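You operate a simulated robot arm through the tools that you are given. There is no shell and no other tool. Be economical: measure what you need, move in short steps, check, and stop when the job is done.

The job below is to be done with a simulated robot arm. You get a single attempt, and the scene is never put back.

## Task
Rinse out the cleaner cup and stand it on the shelf over the sink.
Fine: empty it down the sink, run in 135 to 165 ml of water, tap off, then empty it again; no cleaner on the hands. Set down upright: cleaner cup.
Where things are to end (x, y in the base frame): cleaner cup within 60 mm of [850, -490].

It is judged by the outcome, as a careful person would: the job done as asked, and still so three seconds after it is handed in. It fails if anything else is knocked over, pushed out of place, dropped, spilled or broken.

## Robot
A 6-joint arm with a two-finger parallel gripper, fixed in place. Base frame: the origin is at the foot of the arm, x ahead of it, y to its left, z up. Lengths are in mm, angles in rad, forces in N, time in s.
With the tool pointing down near the work surface it reaches from about 200 to 440 mm from the base axis. Its first joint turns from -2.007 to 2.007 rad. Payload 4.2 kg.
The TCP is the grasp point between the finger pads, 23 mm short of the fingertips. In the tool frame z runs along the fingers and y along their closing line. The gripper opens to 94 mm. The fingers are 38 mm wide and 10 mm thick; the gripper's body (54 by 96 mm) begins 39 mm behind the TCP.
Orientation is that of the tool frame in the base frame, as [roll, pitch, yaw] about the fixed x, y, z axes, in that order (R = Rz(yaw) Ry(pitch) Rx(roll)). With the fingers straight down and closing along the base's y, the tool's x points along the base's -x, its y along +y and its z along -z.

## Interface
- The arm moves only by the tool arm_command. Its argument "moves" is a list of rows, each a list of 7 numbers: the gripper command, from -1 (shut) to 1 (fully open), values between in proportion, then the shift along the base's x, y, z in mm, then the turn, a rotation vector about the base's x, y, z in rad. In form: [[gripper, x, y, z, wx, wy, wz], ...]. A call has 1 to 8 rows; each row shifts and turns the commanded pose from where the row before left it. Each row takes 0.2 s and may step no farther than 50 mm and 0.15 rad from the row before; otherwise, or with a gripper value out of range, the whole call is refused. A pose out of reach is approached as far as the arm can. The call stops where the force on the tool passes 40 N (or 10 N more than at its start, if that is more) or the arm is blocked; 0.2 s more then pass. The fingers move at their own pace (about 108 mm/s each) and stop on an object; they squeeze with about 42 N. The grip force told is the motor's: it shows also when the fingers shut on nothing. Time passes only in rows, and 0.2 s behind the last, so rows that do not move let the fingers close. It gives the time, the measured TCP pose, the force on the tool (base axes), the opening and the grip force at its end, in the units of the frame above (readings bear some noise), with the torque about the TCP (base axes, N m) and any sound that the robot's microphone picked up, and new pictures: "views" is both (left out), scene, wrist or none.
- Cameras (640 x 400 px; columns grow to the right, rows downward): "scene" is fixed at [400.5, -499.8, 1672.2]; the picture's right is [-0.55, -0.84, 0.00], its down [0.18, -0.12, -0.98] and it looks along [0.82, -0.53, 0.22] (base axes); focal length 214 px, centre (320, 200). "wrist" rides on the gripper at [86, 16, -75] in the tool frame; the picture's right is [-0.18, 0.98, 0.00], its down [-0.58, -0.11, -0.81] and it looks along [-0.79, -0.15, 0.59] (tool axes); focal length 243 px, centre (320, 200). There is no depth. A picture from a camera that has moved, and an enlarged one, comes with that camera's place and axes in the base frame and with its lens.
- move_column(by): slides the trunk up (or, below 0, down) by that many mm; the arm rides with it, the base frame stays. It gives what a move gives, with no picture.
- close_up(camera, box): a new picture of the part [left, top, right, bottom] of that camera's present view, enlarged. It takes no simulated time.
- job_done(): hands the job in; it is judged then, once.

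Go step by step. Nothing tells you positions but the pictures and the camera data: compare them with the known pose of the tool, close in by small moves and look again before you grip or let go. The budget is 120 turns and 200 pictures, counting those below and the enlarged ones. Unless the task says otherwise, let go and move clear before handing in, and close with one line.

The tools are called as a command line: name --pt "numbers of a row" for each row, then --argument value for the rest, lists and objects as JSON in quotes. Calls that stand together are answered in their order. arm_command: Moves the arm, as the interface text tells. Its arguments: {"type":"object","properties":{"moves":{"type":"array","items":{"type":"array","items":{"type":"number"}}},"views":{"type":"string","enum":["both","scene","wrist","none"]}},"required":["moves"]} The other tools are called the same way: move_column (by) slides the trunk up or down; close_up (camera, box) takes an enlarged picture of a part of a camera's view; job_done () hands the job in.

At the start:

```text
clock: 0.0
eef_pos: [279.0, -418.5, 1506.2]
tool_rot: [3.141, 0.001, 3.141]
contact_force: [0.4, -0.6, 0.4]
wrist_torque: [-0.03, 0.01, -0.03]
gripper_width: 94.1
finger_force: 0.1
trunk travel left (down, up): [-890.0, 100.0]
```

scene: 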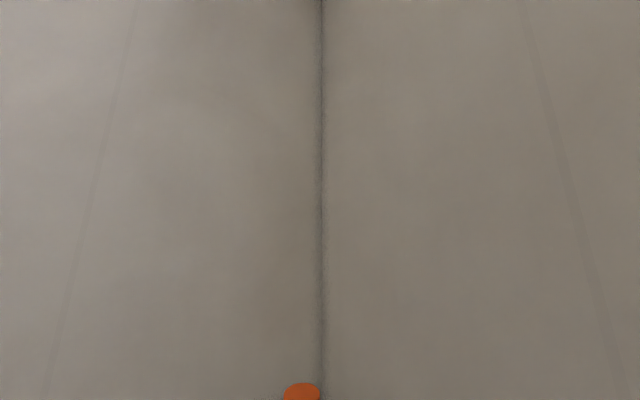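
wrist: 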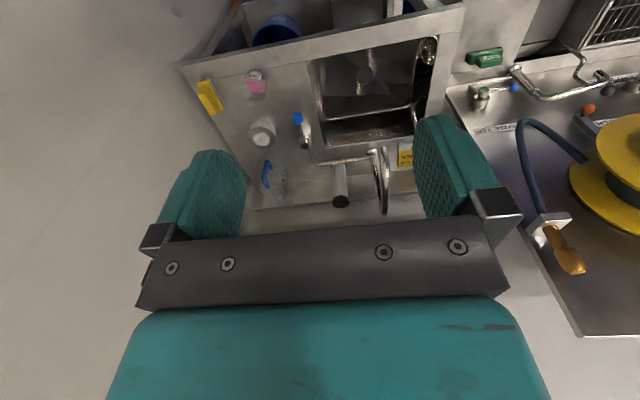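

I see the wrist picture is mounted upside down (its down is the base's up), with a sink, some bottles and a cup-like object; the scene camera shows only bare wall. First I'll enlarge the wrist view to identify things.

close_up --camera "wrist" --box '[180, 0, 460, 220]'

close_up --camera "wrist" --box '[430, 0, 640, 200]'

close_up --camera "scene" --box '[240, 340, 400, 400]'

```text
1.82 times, centred on (320, 110) of wrist
camera zoom: at [191.7, -402.0, 1580.8], right [0.18, 0.98, 0.0], down [0.58, -0.11, 0.81], along [0.79, -0.15, -0.59], focal length 441 px, centre (320, 364)
```

zoom: 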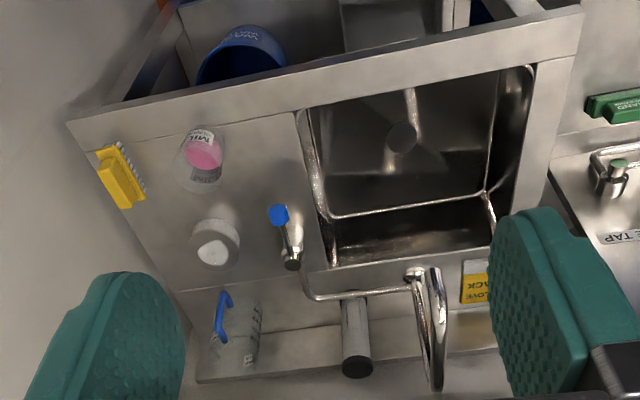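

```text
2.00 times, centred on (535, 100) of wrist
camera zoom: at [191.7, -402.0, 1580.8], right [0.18, 0.98, 0.0], down [0.58, -0.11, 0.81], along [0.79, -0.15, -0.59], focal length 485 px, centre (-110, 400)
```

zoom: 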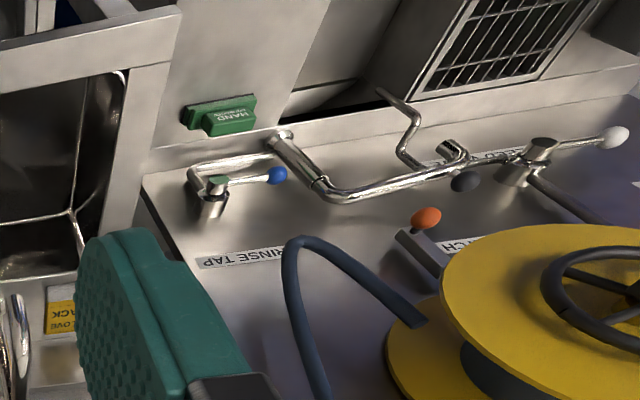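

```text
4.00 times, centred on (320, 370) of scene
camera zoom: at [400.5, -499.8, 1672.2], right [-0.55, -0.84, 0.0], down [0.18, -0.12, -0.98], along [0.82, -0.53, 0.22], focal length 858 px, centre (320, -480)
```

zoom: 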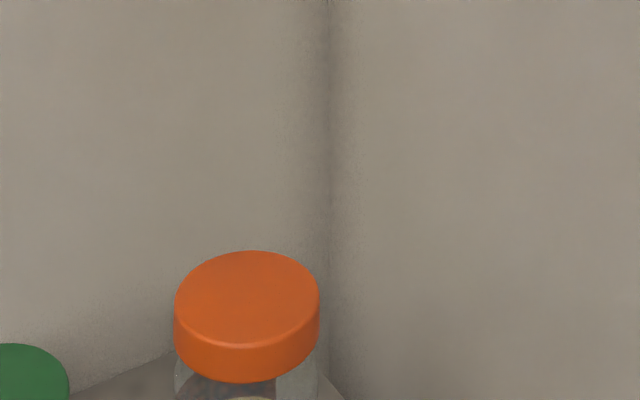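

The wrist view shows a pink-filled cup and a lidded white jar left on the counter, a blue-levered tap, a basin and a measuring jug on a back ledge. I'll tilt the tool up to view the wall and the shelf.

arm_command --pt "1 0 0 0 0 -0.15 0" --pt "1 0 0 0 0 -0.15 0" --pt "1 0 0 0 0 -0.15 0" --pt "1 0 0 0 0 -0.15 0" --views "wrist"

```text
clock: 1.0
eef_pos: [291.3, -420.2, 1468.4]
tool_rot: [-3.119, 0.539, -3.141]
contact_force: [0.4, 0.2, -0.3]
wrist_torque: [-0.03, 0.03, 0.0]
gripper_width: 94.1
finger_force: 0.0
out of reach, approached as far as the arm can: row 1, 2, 3, 4
trunk travel left (down, up): [-890.0, 100.0]
camera wrist: at [179.2, -402.4, 1487.7], right [0.17, 0.98, 0.08], down [0.08, -0.09, 0.99], along [0.98, -0.16, -0.1], focal length 243 px, centre (320, 200)
```

wrist: 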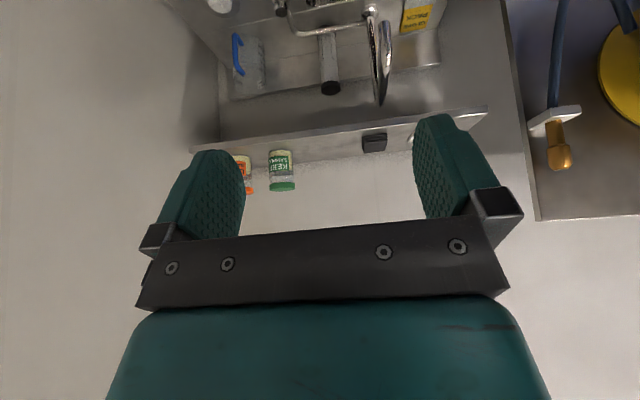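

An upper shelf with an orange-lidded jar, a green-lidded jar and a black box is visible at around z≈1250; the target is likely there. I'll lower the trunk and look again from another height for parallax.

move_column --by -250

close_up --camera "wrist" --box '[0, 0, 640, 400]'

```text
clock: 3.6
eef_pos: [292.0, -421.1, 1218.4]
tool_rot: [-3.12, 0.538, -3.138]
contact_force: [1.1, 0.1, 0.0]
wrist_torque: [0.0, 0.04, -0.01]
gripper_width: 94.3
finger_force: 0.1
trunk travel left (down, up): [-640.0, 350.0]
```

```text
1.00 times, centred on (320, 200) of wrist (not enlarged: the box is as wide or as high as the picture)
camera zoom: at [179.0, -402.5, 1237.9], right [0.17, 0.98, 0.08], down [0.09, -0.09, 0.99], along [0.98, -0.16, -0.1], focal length 243 px, centre (320, 200)
```

zoom: 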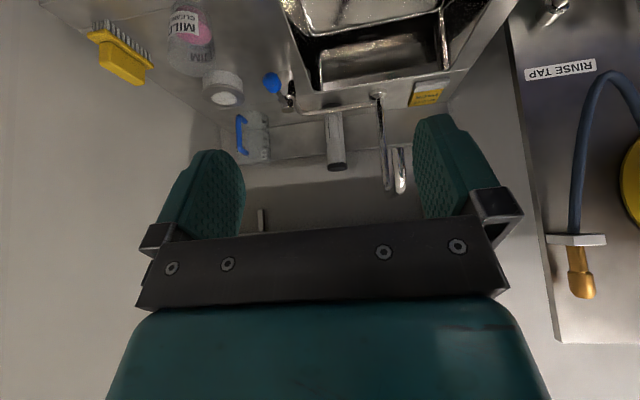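

Rough triangulation: the pink-filled cleaner cup is near (511,-641), its surface z≈906, and the jug is on a ledge near (850,-745). I'll move lower to learn how far the arm can reach, then roll the gripper half a turn so the camera sits on top.

arm_command --pt "1 0 0 -40 0 0 0" --pt "1 0 0 -40 0 0 0" --pt "1 0 0 -40 0 0 0" --pt "1 0 0 -40 0 -0.15 0" --pt "1 0 0 0 0 -0.15 0" --pt "1 0 0 0 0 -0.15 0" --views "wrist"

```text
clock: 5.0
eef_pos: [320.4, -429.0, 1057.2]
tool_rot: [-3.117, 0.989, -3.137]
contact_force: [-0.2, -0.2, 0.6]
wrist_torque: [-0.02, 0.04, -0.02]
gripper_width: 93.8
finger_force: 0.1
out of reach, approached as far as the arm can: row 5, 6
trunk travel left (down, up): [-640.0, 350.0]
camera wrist: at [210.8, -411.4, 1025.9], right [0.12, 0.98, 0.14], down [-0.36, -0.09, 0.93], along [0.93, -0.16, 0.34], focal length 243 px, centre (320, 200)
```

wrist: 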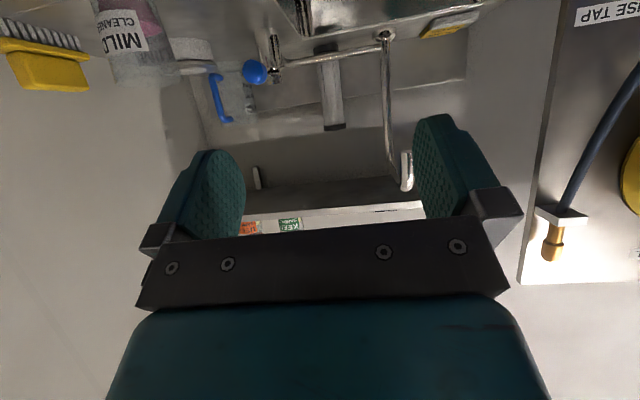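

The tilt limit seems to come from being too near the base, so I'll move forward a little and start rolling the gripper about its own axis.

arm_command --pt "1 40 0 0 0 0 0" --pt "1 40 0 0 0 0 0" --pt "1 20 0 0 0.125 0 -0.082" --pt "1 0 0 0 0.125 0 -0.082" --pt "1 0 0 0 0.125 0 -0.082" --pt "1 0 0 0 0.125 0 -0.082" --pt "1 0 0 0 0.125 0 -0.082" --pt "1 0 0 0 0.125 0 -0.082" --views "wrist"

```text
clock: 6.8
eef_pos: [418.2, -430.3, 1057.5]
tool_rot: [2.292, 0.546, 1.985]
contact_force: [-0.6, -0.7, -0.4]
wrist_torque: [0.01, -0.01, 0.01]
gripper_width: 94.5
finger_force: 0.0
trunk travel left (down, up): [-640.0, 350.0]
camera wrist: at [334.2, -351.6, 1064.9], right [0.5, 0.47, 0.73], down [-0.51, -0.51, 0.69], along [0.69, -0.72, -0.02], focal length 243 px, centre (320, 200)
```

wrist: 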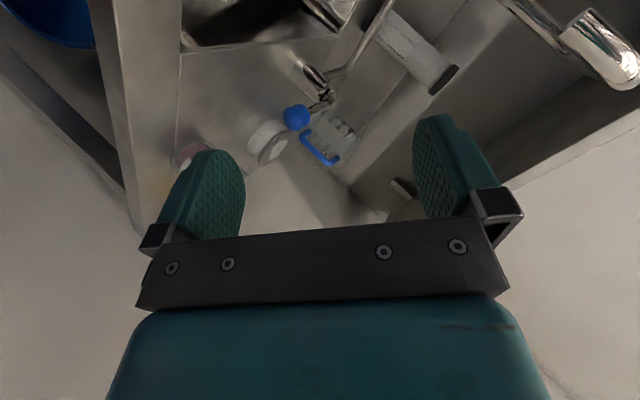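

The roll works with no limit reached. I'll continue until the camera is on top.

arm_command --pt "1 0 0 0 0.125 0 -0.082" --pt "1 0 0 0 0.125 0 -0.082" --pt "1 0 0 0 0.125 0 -0.082" --pt "1 0 0 0 0.125 0 -0.082" --pt "1 0 0 0 0.125 0 -0.082" --pt "1 0 0 0 0.125 0 -0.082" --pt "1 0 0 0 0.125 0 -0.082" --pt "1 0 0 0 0.125 0 -0.082" --views "none"

arm_command --pt "1 0 0 0 0.125 0 -0.082" --pt "1 0 0 0 0.125 0 -0.082" --pt "1 0 0 0 0.125 0 -0.082" --pt "1 0 0 0 0.125 0 -0.082" --pt "1 0 0 0 0.125 0 -0.082" --pt "1 0 0 0 0.125 0 -0.082" --pt "1 0 0 0 0.115 0 -0.075" --views "wrist"

```text
clock: 8.6
eef_pos: [417.4, -430.8, 1056.2]
tool_rot: [2.242, -0.434, 1.267]
contact_force: [-0.1, -0.2, 0.0]
wrist_torque: [0.04, -0.05, -0.01]
gripper_width: 94.0
finger_force: 0.1
trunk travel left (down, up): [-640.0, 350.0]
```

```text
clock: 10.2
eef_pos: [419.2, -430.3, 1056.7]
tool_rot: [-3.14, -0.992, 0.022]
contact_force: [-0.1, -0.4, -0.4]
wrist_torque: [-0.03, -0.02, -0.01]
gripper_width: 94.1
finger_force: 0.0
trunk travel left (down, up): [-640.0, 350.0]
camera wrist: at [403.7, -446.5, 1170.1], right [-0.08, -0.98, -0.16], down [-1.0, 0.08, -0.05], along [0.06, 0.15, -0.99], focal length 243 px, centre (320, 200)
```

wrist: 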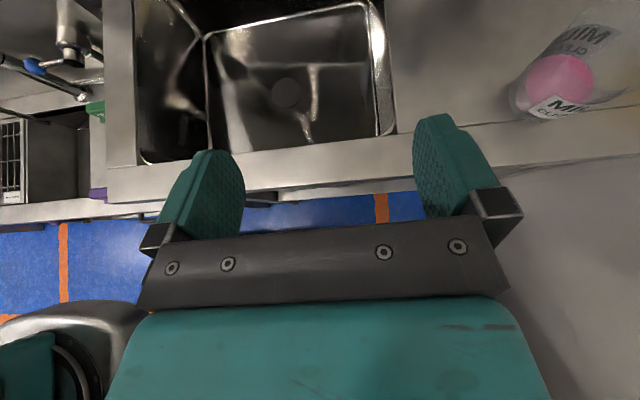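

Now I have a straight-down view: basin, cleaner cup to the right. I'll tilt the tool to horizontal for a forward view.

arm_command --pt "1 0 0 0 0 -0.145 0" --pt "1 0 0 0 0 -0.145 0" --pt "1 0 0 0 0 -0.145 0" --pt "1 0 0 0 0 -0.145 0" --views "wrist"

move_column --by 150

close_up --camera "wrist" --box '[0, 0, 640, 400]'

```text
clock: 11.2
eef_pos: [422.6, -427.7, 1052.8]
tool_rot: [3.054, -1.415, 0.107]
contact_force: [0.6, 0.1, 0.5]
wrist_torque: [0.0, -0.03, -0.01]
gripper_width: 94.3
finger_force: 0.1
out of reach, approached as far as the arm can: row 3, 4
trunk travel left (down, up): [-640.0, 350.0]
camera wrist: at [361.5, -443.3, 1149.8], right [-0.01, -0.99, -0.17], down [-0.89, 0.09, -0.45], along [0.46, 0.15, -0.88], focal length 243 px, centre (320, 200)
```

wrist: 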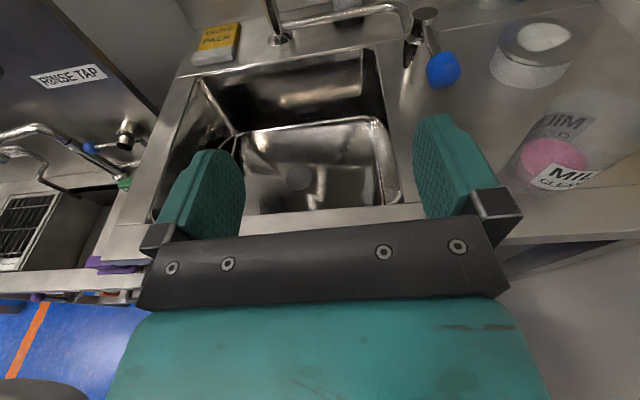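

```text
clock: 12.9
eef_pos: [421.2, -427.6, 1202.0]
tool_rot: [3.058, -1.415, 0.102]
contact_force: [-0.1, -0.7, -0.4]
wrist_torque: [-0.01, 0.0, -0.02]
gripper_width: 94.1
finger_force: 0.1
trunk travel left (down, up): [-790.0, 200.0]
```

```text
1.00 times, centred on (320, 200) of wrist (not enlarged: the box is as wide or as high as the picture)
camera zoom: at [361.7, -443.4, 1299.8], right [-0.01, -0.99, -0.17], down [-0.89, 0.09, -0.45], along [0.46, 0.15, -0.88], focal length 243 px, centre (320, 200)
```

zoom: 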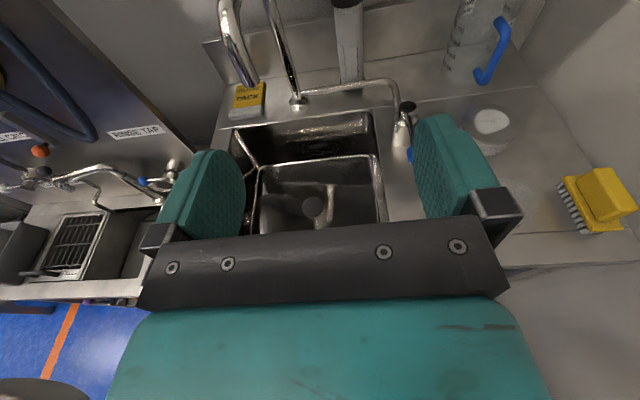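

The cup liquid is near (511,-647,906), the counter at about z≈875, the tap lever ball near (608,-543,957), the drain near (666,-315,676). I'll bring the camera over the cup to see its shape and markings.

arm_command --pt "1 -10 -45 0 0 0 0" --pt "1 -10 -45 0 0 0 0" --pt "1 -10 -45 0 0 0 0" --pt "1 -10 -45 0 0 0 0" --pt "1 -10 -40 0 0 0 0" --views "wrist"

close_up --camera "wrist" --box '[240, 80, 440, 230]'

```text
clock: 14.1
eef_pos: [459.4, -604.9, 1166.8]
tool_rot: [3.049, -1.393, 0.089]
contact_force: [0.3, 0.1, 0.5]
wrist_torque: [-0.02, -0.02, 0.01]
gripper_width: 93.9
finger_force: 0.0
out of reach, approached as far as the arm can: row 1, 2, 3, 4, 5
trunk travel left (down, up): [-790.0, 200.0]
camera wrist: at [402.2, -618.9, 1265.3], right [-0.03, -0.99, -0.17], down [-0.9, 0.1, -0.43], along [0.44, 0.13, -0.89], focal length 243 px, centre (320, 200)
```

wrist: 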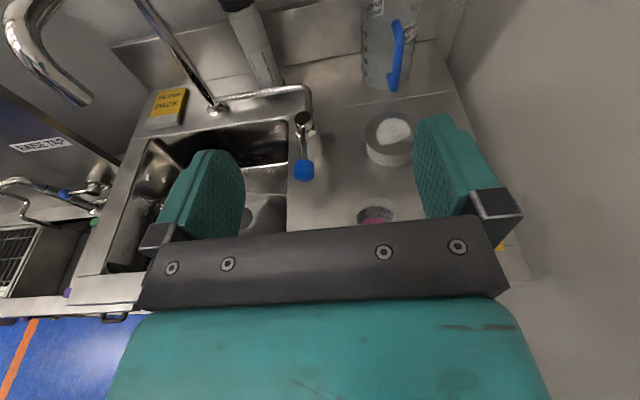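

```text
2.67 times, centred on (340, 155) of wrist
camera zoom: at [402.2, -618.9, 1265.3], right [-0.03, -0.99, -0.17], down [-0.9, 0.1, -0.43], along [0.44, 0.13, -0.89], focal length 647 px, centre (267, 320)
```

zoom: 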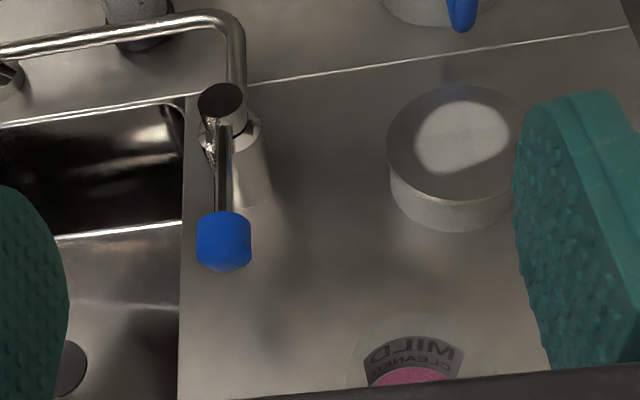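

The arm hits a wrist limit here. I'll lower the trunk while raising the arm relative to it, which should let the tool be horizontal.

move_column --by -150

arm_command --pt "1 0 0 45 0 0 0" --pt "1 0 0 45 0 0 0" --pt "1 0 0 45 0 0 0" --pt "1 0 0 45 0 0 0" --views "wrist"

```text
clock: 15.9
eef_pos: [460.9, -604.1, 1017.6]
tool_rot: [3.047, -1.391, 0.092]
contact_force: [-0.5, 0.0, -0.1]
wrist_torque: [0.05, 0.0, -0.04]
gripper_width: 94.0
finger_force: 0.1
trunk travel left (down, up): [-640.0, 350.0]
```

```text
clock: 16.9
eef_pos: [494.1, -596.4, 1187.9]
tool_rot: [3.049, -1.388, 0.081]
contact_force: [-0.2, -0.4, 0.4]
wrist_torque: [0.02, -0.01, 0.03]
gripper_width: 94.1
finger_force: 0.2
out of reach, approached as far as the arm can: row 2, 3, 4
trunk travel left (down, up): [-640.0, 350.0]
camera wrist: at [435.5, -609.1, 1287.3], right [-0.04, -0.99, -0.16], down [-0.9, 0.11, -0.43], along [0.44, 0.13, -0.89], focal length 243 px, centre (320, 200)
```

wrist: 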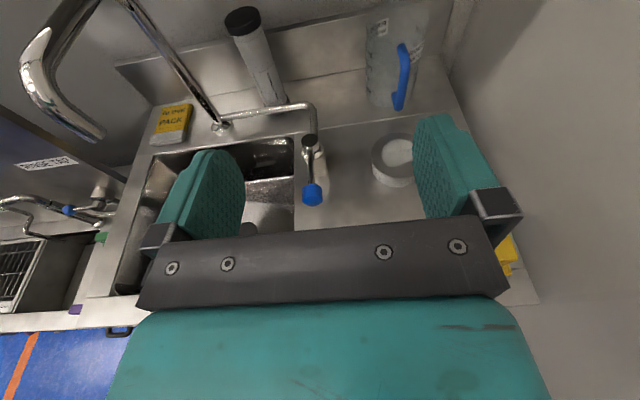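

The limit looks related to the tool yaw being out of line with the arm. I'll yaw the tool toward the cup's azimuth.

arm_command --pt "1 0 0 -20 0 0 -0.15" --pt "1 0 0 -20 0 0 -0.15" --pt "1 0 0 0 0 0 -0.15" --pt "1 0 0 0 0 0 -0.15" --pt "1 0 0 0 0 0 -0.15" --views "wrist"

```text
clock: 18.1
eef_pos: [492.8, -594.5, 1145.0]
tool_rot: [3.047, -1.393, -0.661]
contact_force: [-0.2, -0.5, -0.3]
wrist_torque: [0.02, -0.01, 0.04]
gripper_width: 94.0
finger_force: 0.1
trunk travel left (down, up): [-640.0, 350.0]
camera wrist: at [439.6, -564.8, 1245.6], right [-0.7, -0.7, -0.16], down [-0.58, 0.69, -0.43], along [0.41, -0.2, -0.89], focal length 243 px, centre (320, 200)
```

wrist: 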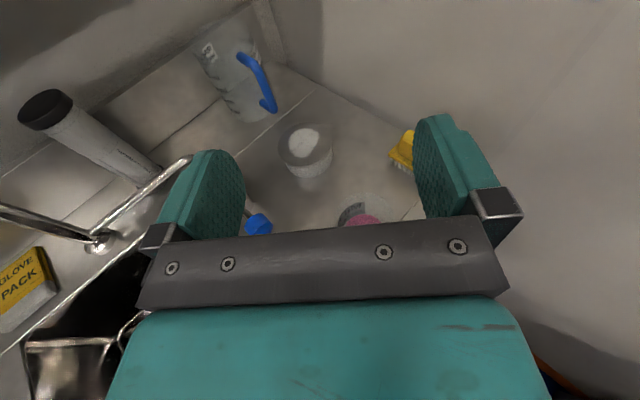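

Yaw works and the pose follows. Now level the tool and back away to see the cup between the fingers.

arm_command --pt "1 -30 28 0 0 0 0" --pt "1 -30 28 0 0 0 0" --pt "1 -30 28 0 0 0 0" --pt "1 0 0 -40 -0.058 -0.062 0" --pt "1 0 0 -40 -0.059 -0.062 0" --views "wrist"

close_up --camera "wrist" --box '[220, 60, 440, 230]'

```text
clock: 19.3
eef_pos: [408.0, -519.7, 1074.1]
tool_rot: [2.177, -1.55, 0.208]
contact_force: [0.6, 0.3, 0.1]
wrist_torque: [0.02, -0.02, -0.02]
gripper_width: 93.8
finger_force: 0.1
out of reach, approached as far as the arm can: row 5
trunk travel left (down, up): [-640.0, 350.0]
camera wrist: at [344.2, -479.9, 1162.2], right [-0.68, -0.72, -0.17], down [-0.52, 0.63, -0.57], along [0.52, -0.3, -0.8], focal length 243 px, centre (320, 200)
```

wrist: 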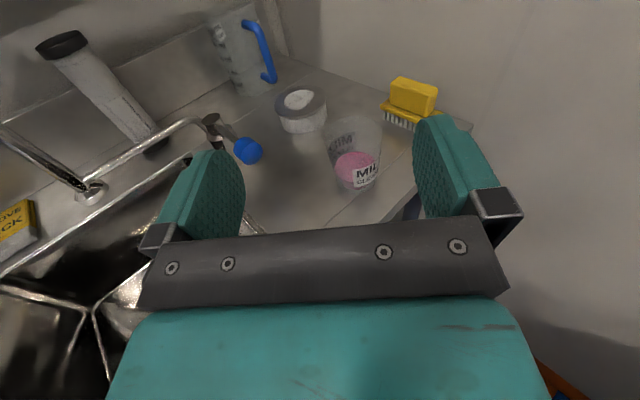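

```text
2.35 times, centred on (330, 145) of wrist
camera zoom: at [344.2, -479.9, 1162.2], right [-0.68, -0.72, -0.17], down [-0.52, 0.63, -0.57], along [0.52, -0.3, -0.8], focal length 571 px, centre (296, 329)
```

zoom: 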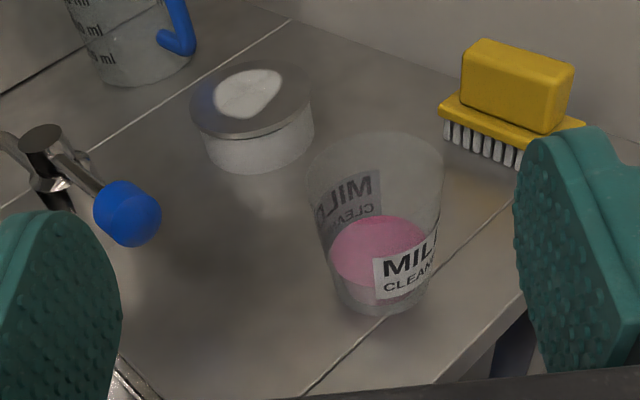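

The cup is a clear tumbler at about (513,-648), rim z≈960, ~72 mm wide at the rim, no graduations seen; the spout outlet is near (635,-325,1113) and the tap body top at (709,-548,962) with its lever pointing toward me. I'll check the tap and jug closely.

close_up --camera "wrist" --box '[160, 0, 320, 100]'

close_up --camera "wrist" --box '[0, 90, 280, 265]'

close_up --camera "wrist" --box '[320, 110, 400, 200]'

```text
4.00 times, centred on (240, 50) of wrist
camera zoom: at [344.2, -479.9, 1162.2], right [-0.68, -0.72, -0.17], down [-0.52, 0.63, -0.57], along [0.52, -0.3, -0.8], focal length 970 px, centre (640, 800)
```

zoom: 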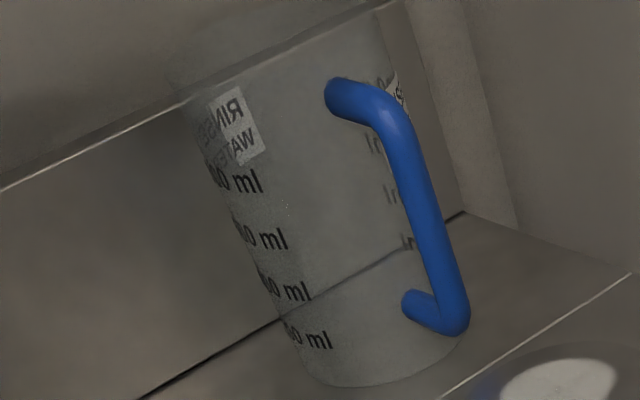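

```text
2.29 times, centred on (140, 178) of wrist
camera zoom: at [344.2, -479.9, 1162.2], right [-0.68, -0.72, -0.17], down [-0.52, 0.63, -0.57], along [0.52, -0.3, -0.8], focal length 555 px, centre (731, 251)
```

zoom: 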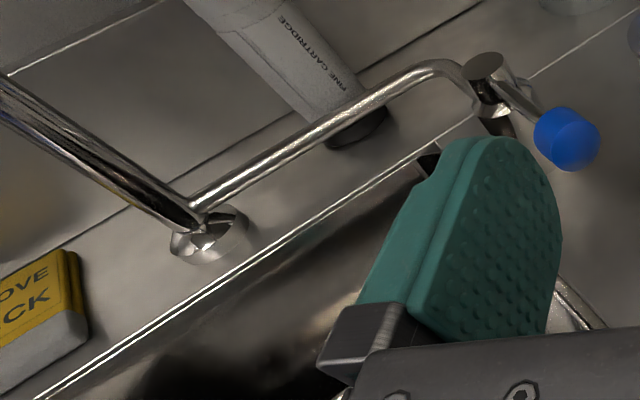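

```text
4.44 times, centred on (360, 155) of wrist
camera zoom: at [344.2, -479.9, 1162.2], right [-0.68, -0.72, -0.17], down [-0.52, 0.63, -0.57], along [0.52, -0.3, -0.8], focal length 1078 px, centre (142, 400)
```

zoom: 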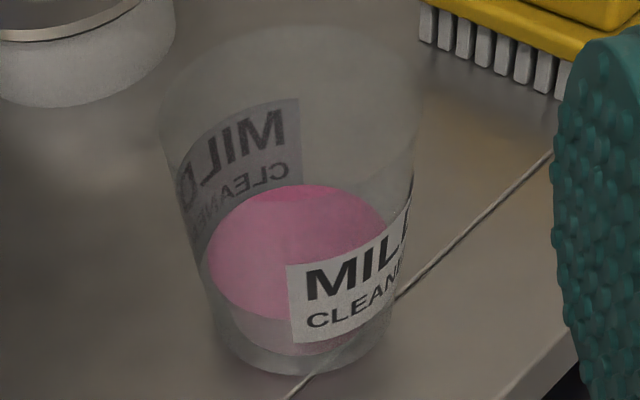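

The tumbler holds ~20 mm of pink cleaner; the jug is just rinse water and isn't needed. I plan a horizontal side grasp: aligning laterally and lowering with the trunk while still short of the cup.

arm_command --pt "1 -14 -15 0 0.05 0.053 0" --pt "1 0 0 0 0.04 0.042 0" --views "none"

move_column --by -130

close_up --camera "wrist" --box '[0, 0, 640, 400]'

```text
clock: 19.9
eef_pos: [394.1, -534.6, 1076.3]
tool_rot: [3.031, -1.431, -0.642]
contact_force: [0.0, -0.2, -0.6]
wrist_torque: [0.02, 0.02, 0.0]
gripper_width: 93.9
finger_force: 0.1
trunk travel left (down, up): [-640.0, 350.0]
```

```text
clock: 21.5
eef_pos: [393.6, -533.7, 945.7]
tool_rot: [3.021, -1.43, -0.632]
contact_force: [-0.2, 0.5, -0.1]
wrist_torque: [-0.01, 0.0, 0.02]
gripper_width: 93.8
finger_force: 0.1
trunk travel left (down, up): [-510.0, 480.0]
```

```text
1.00 times, centred on (320, 200) of wrist (not enlarged: the box is as wide or as high as the picture)
camera zoom: at [338.5, -501.8, 1042.2], right [-0.69, -0.7, -0.17], down [-0.57, 0.67, -0.47], along [0.44, -0.23, -0.87], focal length 243 px, centre (320, 200)
```

zoom: 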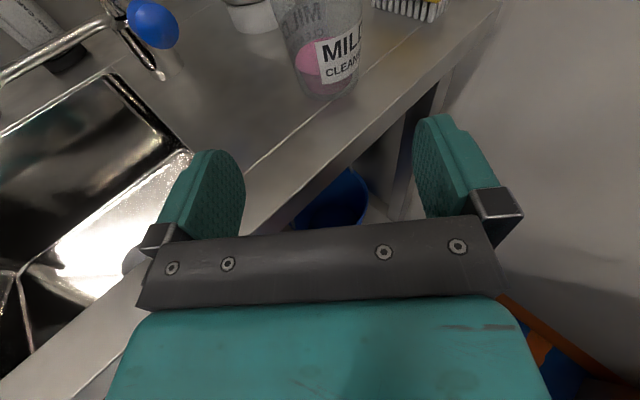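

The counter is at z≈879 and the cup is centred ahead. I'll lower to z≈909 and advance most of the way.

move_column --by -36

arm_command --pt "1 29.2 -27.4 0 0 0 0" --pt "1 29.2 -27.4 0 0 0 0" --pt "1 20 -18.8 0 0 0 0" --views "wrist"

```text
clock: 22.3
eef_pos: [394.2, -534.3, 910.2]
tool_rot: [3.021, -1.431, -0.631]
contact_force: [0.1, -0.6, 0.2]
wrist_torque: [0.0, 0.01, -0.02]
gripper_width: 94.0
finger_force: 0.0
trunk travel left (down, up): [-474.0, 516.0]
```

```text
clock: 23.2
eef_pos: [465.6, -608.7, 909.2]
tool_rot: [2.994, -1.428, -0.619]
contact_force: [-30.2, 5.1, 8.7]
wrist_torque: [0.57, 1.08, 1.24]
gripper_width: 93.9
finger_force: 0.1
trunk travel left (down, up): [-474.0, 516.0]
stopped in row 3: the force on the tool passed its limit at 73 N (the readings are from after the stop); the commanded pose is now the measured one
camera wrist: at [411.7, -576.4, 1006.2], right [-0.7, -0.69, -0.16], down [-0.57, 0.68, -0.46], along [0.43, -0.23, -0.87], focal length 243 px, centre (320, 200)
```

wrist: 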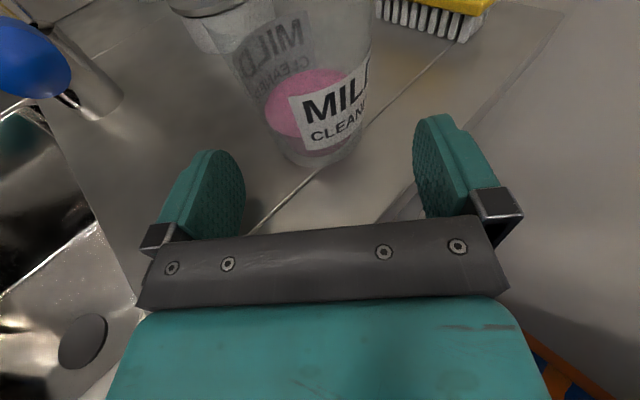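

The gripper body touched the counter's front edge (force from −x, below); the cup is untouched. I'll back off, tilt the tool ~0.35 rad down so the body rides higher, and come in again.

arm_command --pt "1 -29 27 0 0 0 0" --pt "1 0 0 3 0.072 0.077 0" --pt "1 0 0 3 0.072 0.077 0" --views "none"

arm_command --pt "1 20 -18.8 0 0 0 0" --pt "1 20 -18.8 0 0 0 0" --views "wrist"

```text
clock: 24.0
eef_pos: [441.3, -582.0, 915.1]
tool_rot: [3.09, -1.212, -0.708]
contact_force: [-0.7, 0.0, 0.9]
wrist_torque: [-0.02, 0.02, -0.01]
gripper_width: 94.0
finger_force: 0.0
trunk travel left (down, up): [-474.0, 516.0]
```

```text
clock: 24.6
eef_pos: [479.8, -616.3, 913.2]
tool_rot: [3.085, -1.217, -0.703]
contact_force: [-0.8, -0.4, 0.2]
wrist_torque: [0.0, 0.0, -0.02]
gripper_width: 94.1
finger_force: 0.1
trunk travel left (down, up): [-474.0, 516.0]
camera wrist: at [441.3, -599.2, 1021.6], right [-0.72, -0.67, -0.15], down [-0.63, 0.73, -0.27], along [0.29, -0.1, -0.95], focal length 243 px, centre (320, 200)
```

wrist: 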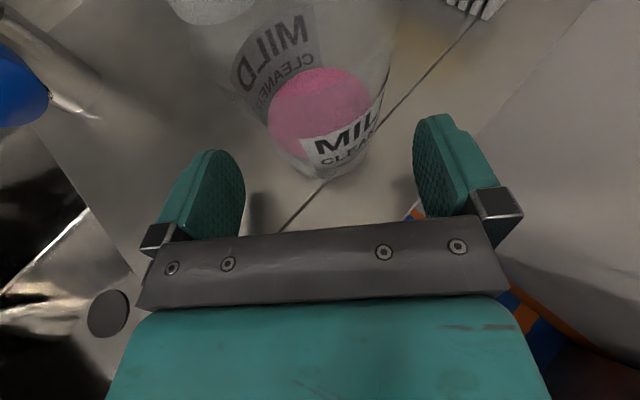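

The cup lies 44 mm ahead and centred. I'll advance and close.

arm_command --pt "1 15 -15.5 0 0 0 0" --pt "1 14.5 -15.5 0 0 0 0" --views "wrist"

```text
clock: 25.2
eef_pos: [509.2, -651.3, 913.9]
tool_rot: [3.091, -1.216, -0.705]
contact_force: [0.9, 0.6, 0.8]
wrist_torque: [-0.01, -0.02, 0.0]
gripper_width: 94.1
finger_force: 0.2
trunk travel left (down, up): [-474.0, 516.0]
camera wrist: at [470.3, -632.4, 1020.9], right [-0.72, -0.67, -0.15], down [-0.63, 0.73, -0.27], along [0.29, -0.1, -0.95], focal length 243 px, centre (320, 200)
```

wrist: 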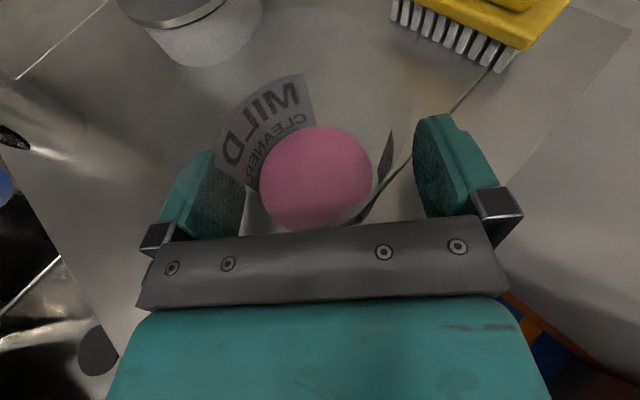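

Centred. Close gently in steps.

arm_command --pt "0.5 0 0 0 0 0 0" --pt "0.35 0 0 0 0 0 0" --pt "0.25 0 0 0 0 0 0" --views "wrist"

```text
clock: 26.0
eef_pos: [509.3, -649.8, 913.3]
tool_rot: [3.088, -1.214, -0.702]
contact_force: [0.5, 0.1, -0.8]
wrist_torque: [-0.02, -0.04, 0.0]
gripper_width: 61.7
finger_force: 42.5
trunk travel left (down, up): [-474.0, 516.0]
camera wrist: at [470.1, -632.3, 1021.0], right [-0.72, -0.67, -0.15], down [-0.63, 0.73, -0.27], along [0.29, -0.1, -0.95], focal length 243 px, centre (320, 200)
```

wrist: 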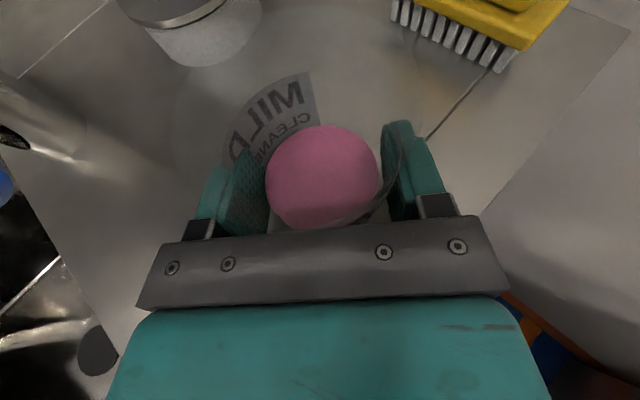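

Gripped at 61.7 mm. Lift straight up and check.

arm_command --pt "0.1 0 0 10 0 0 0" --pt "0.1 0 0 25 0 0 0" --pt "0.1 0 0 30 0 0 0" --pt "0.1 0 0 30 0 0 0" --pt "0.1 0 0 20 0 0 0" --views "wrist"

```text
clock: 27.2
eef_pos: [509.8, -649.5, 1028.5]
tool_rot: [3.087, -1.214, -0.706]
contact_force: [-0.2, 0.3, -0.9]
wrist_torque: [-0.02, -0.01, 0.01]
gripper_width: 61.8
finger_force: 41.4
trunk travel left (down, up): [-474.0, 516.0]
camera wrist: at [471.0, -631.4, 1136.1], right [-0.72, -0.67, -0.15], down [-0.63, 0.73, -0.27], along [0.29, -0.1, -0.95], focal length 243 px, centre (320, 200)
```

wrist: 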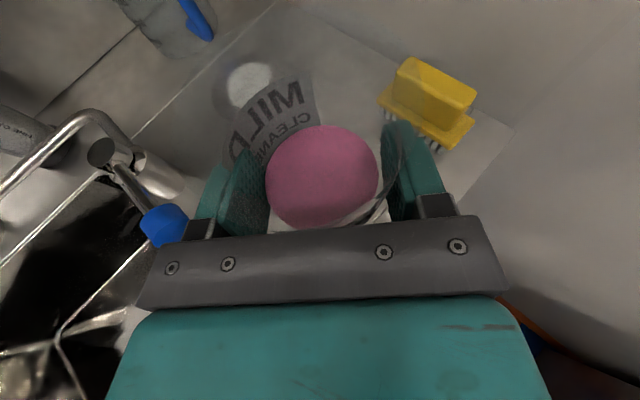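

Cup held, level. Carry it over the basin, passing behind and above the tap lever.

arm_command --pt "0.1 0 15 15 0 0 0" --pt "0.1 0 35 15 0 0 0.05" --pt "0.1 0 40 0 0 0 0.05" --pt "0.1 5 40 0 0 0 0.05" --pt "0.1 15 40 0 0 0 0.05" --pt "0.1 20 40 0 0 0 0.05" --pt "0.1 20 30 0 0 0 0.05" --pt "0.1 10 10 0 0 0 0" --views "wrist"

```text
clock: 29.0
eef_pos: [582.7, -397.6, 1060.4]
tool_rot: [3.087, -1.214, -0.404]
contact_force: [-1.1, -0.6, -1.5]
wrist_torque: [0.0, -0.01, 0.0]
gripper_width: 61.2
finger_force: 42.1
trunk travel left (down, up): [-474.0, 516.0]
camera wrist: at [540.4, -393.3, 1168.0], right [-0.49, -0.86, -0.15], down [-0.81, 0.52, -0.27], along [0.31, -0.01, -0.95], focal length 243 px, centre (320, 200)
```

wrist: 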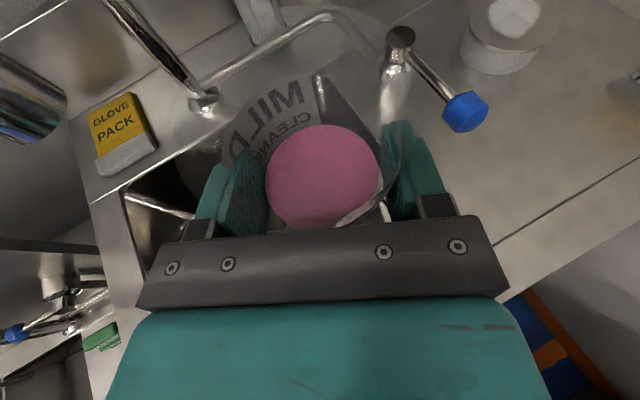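

Over the basin at (583,-398). I'll lower somewhat and begin tilting about the horizontal forward axis so the mouth swings left over the drain; first part only, before any liquid can flow, to check the reach.

arm_command --pt "0.1 0 0 -25 0 0 0" --pt "0.1 0 0 -25 0 0 0" --pt "0.1 0 0 -20 -0.134 0.067 0" --pt "0.1 0 0 0 -0.134 0.067 0" --pt "0.1 0 0 0 -0.134 0.067 0" --pt "0.1 0 0 0 -0.134 0.067 0" --views "wrist"

```text
clock: 30.4
eef_pos: [578.6, -399.0, 989.0]
tool_rot: [2.029, -0.865, 0.544]
contact_force: [-0.2, 0.6, -0.1]
wrist_torque: [-0.01, 0.01, 0.01]
gripper_width: 61.5
finger_force: 42.2
trunk travel left (down, up): [-474.0, 516.0]
camera wrist: at [565.3, -337.3, 1086.6], right [-0.45, -0.78, 0.43], down [-0.89, 0.36, -0.28], along [0.06, -0.51, -0.86], focal length 243 px, centre (320, 200)
```

wrist: 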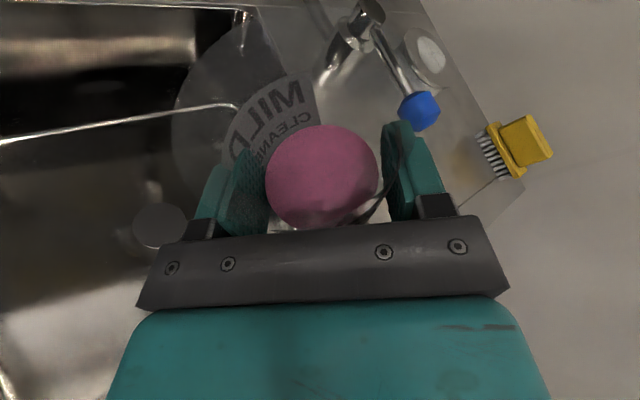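

Reach is fine. Continue tilting through past horizontal.

arm_command --pt "0.1 -10 0 0 -0.134 0.067 0" --pt "0.1 -5 0 0 -0.134 0.067 0" --pt "0.1 0 0 0 -0.134 0.067 0" --pt "0.1 0 0 0 -0.134 0.067 0" --pt "0.1 0 0 0 -0.134 0.067 0" --pt "0.1 0 0 0 -0.134 0.067 0" --pt "0.1 0 0 0 -0.134 0.067 0" --pt "0.1 0 0 0 -0.134 0.067 0" --views "wrist"

```text
clock: 32.2
eef_pos: [565.2, -399.0, 989.6]
tool_rot: [1.489, 0.236, 0.742]
contact_force: [0.0, 0.0, -0.5]
wrist_torque: [0.04, 0.02, 0.01]
gripper_width: 61.4
finger_force: 41.8
trunk travel left (down, up): [-474.0, 516.0]
camera wrist: at [577.3, -284.8, 978.8], right [-0.02, 0.09, 1.0], down [-0.98, 0.18, -0.03], along [-0.18, -0.98, 0.09], focal length 243 px, centre (320, 200)
```

wrist: 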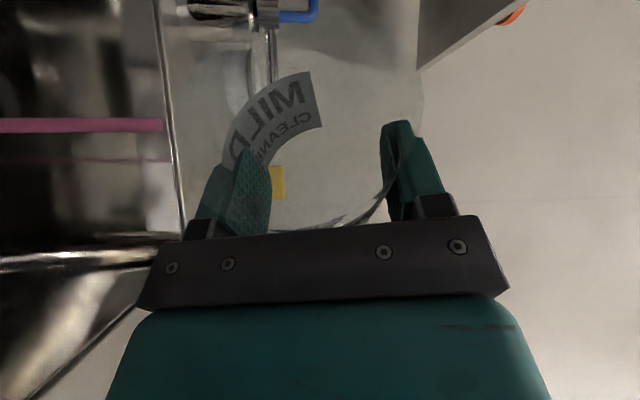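

The cleaner has poured out as a stream into the basin. Tilt a bit more to drain, and hold.

arm_command --pt "0.1 0 0 0 -0.134 0.067 0" --pt "0.1 0 0 0 -0.134 0.067 0" --pt "0.1 0 0 0 0 0 0" --pt "0.1 0 0 0 0 0 0" --pt "0.1 0 0 0 0 0 0" --pt "0.1 0 0 0 0 0 0" --views "wrist"

```text
clock: 33.6
eef_pos: [566.3, -400.4, 987.6]
tool_rot: [1.371, 0.514, 0.698]
contact_force: [0.5, 0.9, -0.7]
wrist_torque: [-0.01, -0.01, 0.02]
gripper_width: 61.6
finger_force: 42.1
trunk travel left (down, up): [-474.0, 516.0]
camera wrist: at [573.9, -291.5, 947.0], right [0.11, 0.35, 0.93], down [-0.98, 0.18, 0.05], along [-0.15, -0.92, 0.36], focal length 243 px, centre (320, 200)
```

wrist: 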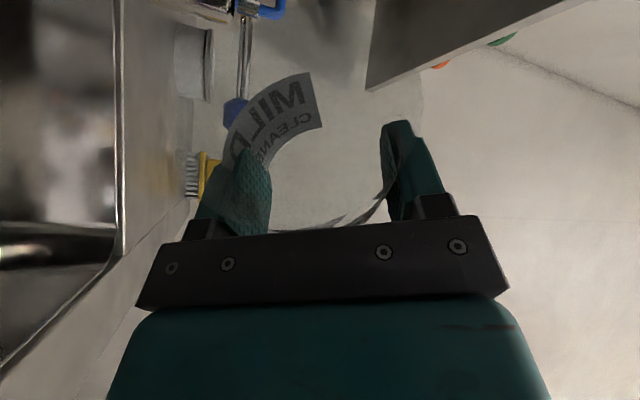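

The cup is empty and no pink remains. Rotate it back upright.

arm_command --pt "0.1 0 0 0 0.134 -0.067 0" --pt "0.1 0 0 0 0.134 -0.067 0" --pt "0.1 0 0 0 0.134 -0.067 0" --pt "0.1 0 0 0 0.134 -0.067 0" --pt "0.1 0 0 0 0.134 -0.067 0" --pt "0.1 0 0 0 0.134 -0.067 0" --pt "0.1 0 0 0 0.134 -0.067 0" --pt "0.1 0 0 0 0.134 -0.067 0" --views "none"

arm_command --pt "0.1 0 0 0 0.134 -0.067 0" --pt "0.1 0 0 0 0.134 -0.067 0" --pt "0.1 0 0 0 0.134 -0.067 0" --pt "0.1 0 0 0 0.134 -0.067 0" --pt "0.1 0 0 0 0.134 -0.067 0" --pt "0.1 0 0 0 0.134 -0.067 0" --views "wrist"

```text
clock: 35.4
eef_pos: [565.2, -398.9, 988.8]
tool_rot: [1.837, -0.604, 0.671]
contact_force: [0.4, 0.0, 0.1]
wrist_torque: [0.01, 0.02, -0.01]
gripper_width: 61.4
finger_force: 42.3
trunk travel left (down, up): [-474.0, 516.0]
```

```text
clock: 36.8
eef_pos: [564.7, -400.0, 987.9]
tool_rot: [3.095, -1.219, -0.41]
contact_force: [0.1, 0.4, -0.9]
wrist_torque: [0.01, 0.03, 0.01]
gripper_width: 61.3
finger_force: 41.6
trunk travel left (down, up): [-474.0, 516.0]
camera wrist: at [522.8, -395.1, 1096.2], right [-0.49, -0.86, -0.16], down [-0.81, 0.52, -0.27], along [0.31, 0.0, -0.95], focal length 243 px, centre (320, 200)
```

wrist: 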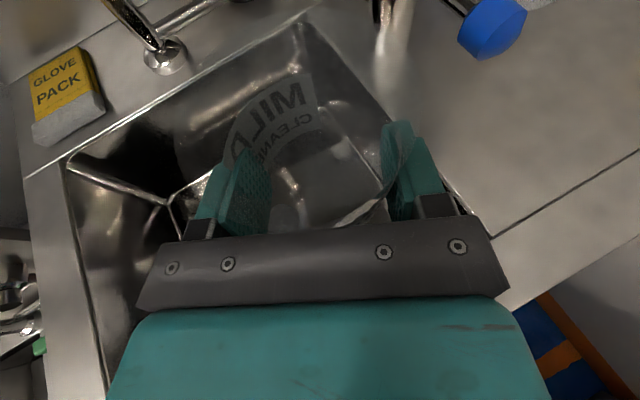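

Empty and upright. Carry it back to where it stood, above the lever height.

arm_command --pt "0.1 0 0 40 0 0 0" --pt "0.1 -15 -10 30 0 0 0" --pt "0.1 -20 -40 0 0 0 -0.05" --pt "0.1 -15 -40 0 0 0 -0.05" --pt "0.1 -5 -40 0 0 0 -0.05" --pt "0.1 0 -40 0 0 0 -0.05" --pt "0.1 0 -40 0 0 0 -0.05" --pt "0.1 0 -40 -5 0 0 -0.05" --views "none"

arm_command --pt "0.1 0 0 -35 0 0 0" --pt "0.1 0 0 -35 0 0 0" --pt "0.1 0 0 -35 0 0 0" --pt "0.1 0 0 -15 0 0 0" --views "wrist"

```text
clock: 38.6
eef_pos: [506.4, -643.6, 1055.4]
tool_rot: [3.088, -1.216, -0.705]
contact_force: [-0.2, 0.0, -0.3]
wrist_torque: [-0.01, 0.04, 0.04]
gripper_width: 61.3
finger_force: 42.4
trunk travel left (down, up): [-474.0, 516.0]
```

```text
clock: 39.6
eef_pos: [510.6, -647.3, 936.4]
tool_rot: [3.087, -1.216, -0.707]
contact_force: [0.3, 0.0, -1.0]
wrist_torque: [-0.02, 0.03, -0.03]
gripper_width: 61.2
finger_force: 41.8
trunk travel left (down, up): [-474.0, 516.0]
camera wrist: at [470.8, -630.2, 1043.0], right [-0.72, -0.67, -0.15], down [-0.63, 0.73, -0.27], along [0.29, -0.1, -0.95], focal length 243 px, centre (320, 200)
```

wrist: 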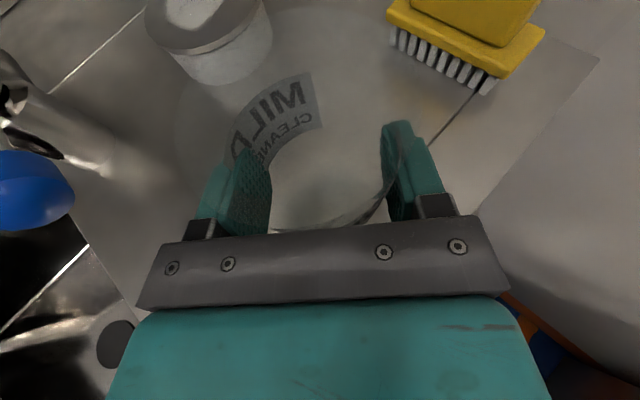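

Lower the last ~23 mm gently, release, and check.

arm_command --pt "0.1 0 0 -12 0 0 0" --pt "0.1 0 0 -8 0 0 0" --pt "0.1 0 0 -2 0 0 0" --views "none"

arm_command --pt "0.1 0 0 -1 0 0 0" --pt "0.1 0 0 0 0 0 0" --views "none"

```text
clock: 40.4
eef_pos: [510.7, -649.7, 914.6]
tool_rot: [3.088, -1.22, -0.702]
contact_force: [2.4, -0.7, 8.5]
wrist_torque: [0.07, -0.28, -0.01]
gripper_width: 61.4
finger_force: 41.9
trunk travel left (down, up): [-474.0, 516.0]
```

```text
clock: 41.0
eef_pos: [510.0, -649.6, 913.2]
tool_rot: [3.081, -1.22, -0.698]
contact_force: [-1.9, 1.9, 23.1]
wrist_torque: [0.32, -0.09, 0.07]
gripper_width: 61.5
finger_force: 41.7
trunk travel left (down, up): [-474.0, 516.0]
```

It stands on the counter with slight pressure; ease up, open and back away.

arm_command --pt "0.1 0 0 1.5 0 0 0" --pt "0.5 0 0 0 0 0 0" --pt "1 0 0 0 0 0 0" --pt "1 0 0 0 0 0 0" --pt "1 -25 24 0 0 0 0" --pt "1 -29 27.5 0 0 0 0" --pt "1 -20 20 20 0 0 0" --views "wrist"

```text
clock: 42.6
eef_pos: [437.0, -579.5, 932.4]
tool_rot: [3.086, -1.214, -0.702]
contact_force: [0.9, 0.0, -0.1]
wrist_torque: [-0.05, 0.0, 0.03]
gripper_width: 93.7
finger_force: 0.1
trunk travel left (down, up): [-474.0, 516.0]
camera wrist: at [397.8, -562.5, 1039.5], right [-0.72, -0.67, -0.15], down [-0.63, 0.73, -0.27], along [0.29, -0.1, -0.95], focal length 243 px, centre (320, 200)
```

wrist: 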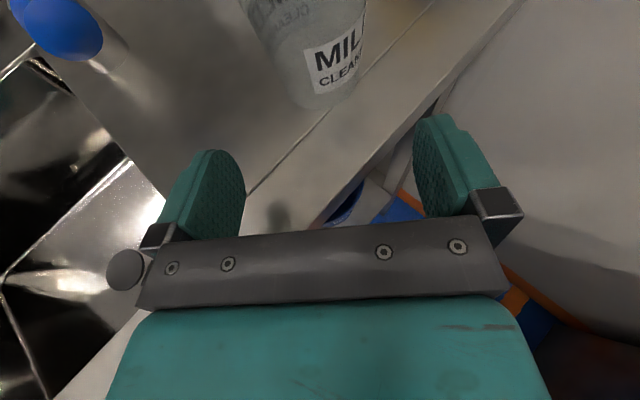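

The cup stands upright. Next the tap: I'll move in front of the blue lever knob (~(608,-546,957)) with fingers partly open and look.

arm_command --pt "1 0 20 20 0 0 0" --pt "0.6 20 30 20 0 0 0.1" --pt "0.4 35 20 0 0 0 0.1" --pt "0.2 30 0 0 0 0 0.1" --views "wrist"

```text
clock: 43.6
eef_pos: [521.2, -510.2, 972.3]
tool_rot: [3.088, -1.213, -0.404]
contact_force: [-0.3, -1.1, -0.5]
wrist_torque: [0.01, 0.03, -0.04]
gripper_width: 56.2
finger_force: 0.1
trunk travel left (down, up): [-474.0, 516.0]
camera wrist: at [477.7, -504.6, 1079.8], right [-0.49, -0.86, -0.15], down [-0.82, 0.51, -0.27], along [0.31, -0.01, -0.95], focal length 243 px, centre (320, 200)
```

wrist: 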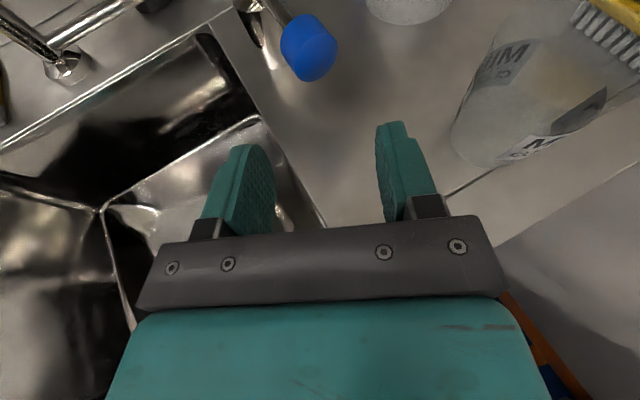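

The knob refines to (613,-551,955). Advance so the fingers straddle it.

arm_command --pt "0.2 2 4 -15 0 0 0" --pt "0.2 30 -14.5 0 0 0 0" --pt "0.2 30 -14.5 0 0 0 0" --pt "0.2 25 -13 0 0 0 0" --views "wrist"

```text
clock: 44.6
eef_pos: [607.6, -546.8, 957.5]
tool_rot: [3.088, -1.215, -0.405]
contact_force: [0.2, 0.3, 1.1]
wrist_torque: [-0.03, -0.01, 0.0]
gripper_width: 56.3
finger_force: 0.1
trunk travel left (down, up): [-474.0, 516.0]
camera wrist: at [565.8, -541.1, 1064.8], right [-0.49, -0.86, -0.15], down [-0.81, 0.51, -0.27], along [0.31, -0.01, -0.95], focal length 243 px, centre (320, 200)
```

wrist: 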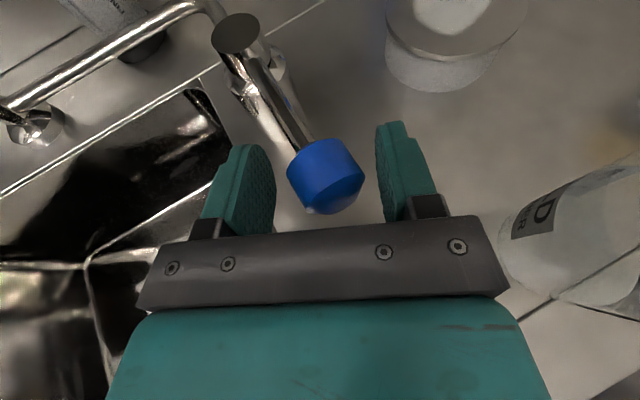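

The knob sits right between the fingers. Test a gentle sideways push (toward +y).

arm_command --pt "0.2 0 8 0 0 0 0" --pt "0.2 0 6 0 0 0 0" --pt "0.2 0 6 0 0 0 0" --views "wrist"

```text
clock: 45.4
eef_pos: [608.0, -527.0, 957.0]
tool_rot: [3.088, -1.214, -0.403]
contact_force: [-0.8, 0.3, -0.3]
wrist_torque: [0.03, 0.02, -0.01]
gripper_width: 56.7
finger_force: 1.0
trunk travel left (down, up): [-474.0, 516.0]
camera wrist: at [566.1, -521.7, 1064.4], right [-0.49, -0.86, -0.15], down [-0.81, 0.51, -0.27], along [0.31, -0.01, -0.95], focal length 243 px, centre (320, 200)
```

wrist: 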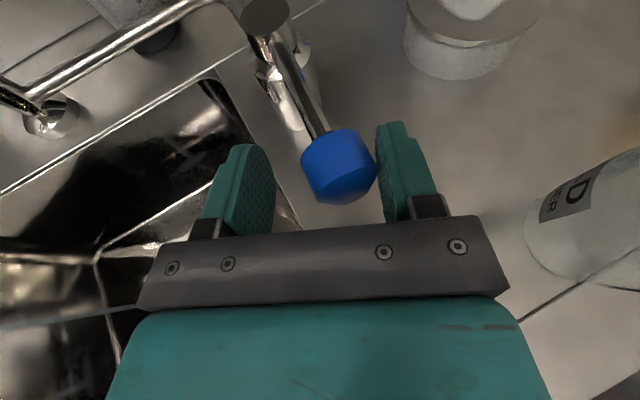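

The lever appears to be swinging freely with it. Continue a bit further in the same direction.

arm_command --pt "0.2 0 10 0 0 0 0" --pt "0.2 0 10 0 0 0 0" --views "wrist"

```text
clock: 46.0
eef_pos: [607.6, -505.9, 958.5]
tool_rot: [3.087, -1.217, -0.403]
contact_force: [0.1, 0.2, -0.1]
wrist_torque: [0.02, -0.01, -0.03]
gripper_width: 56.4
finger_force: 0.1
trunk travel left (down, up): [-474.0, 516.0]
camera wrist: at [565.8, -500.3, 1065.1], right [-0.49, -0.86, -0.15], down [-0.81, 0.51, -0.27], along [0.31, -0.01, -0.95], focal length 243 px, centre (320, 200)
```

wrist: 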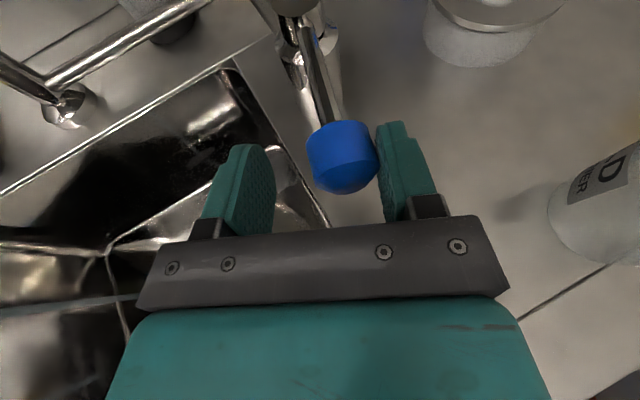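

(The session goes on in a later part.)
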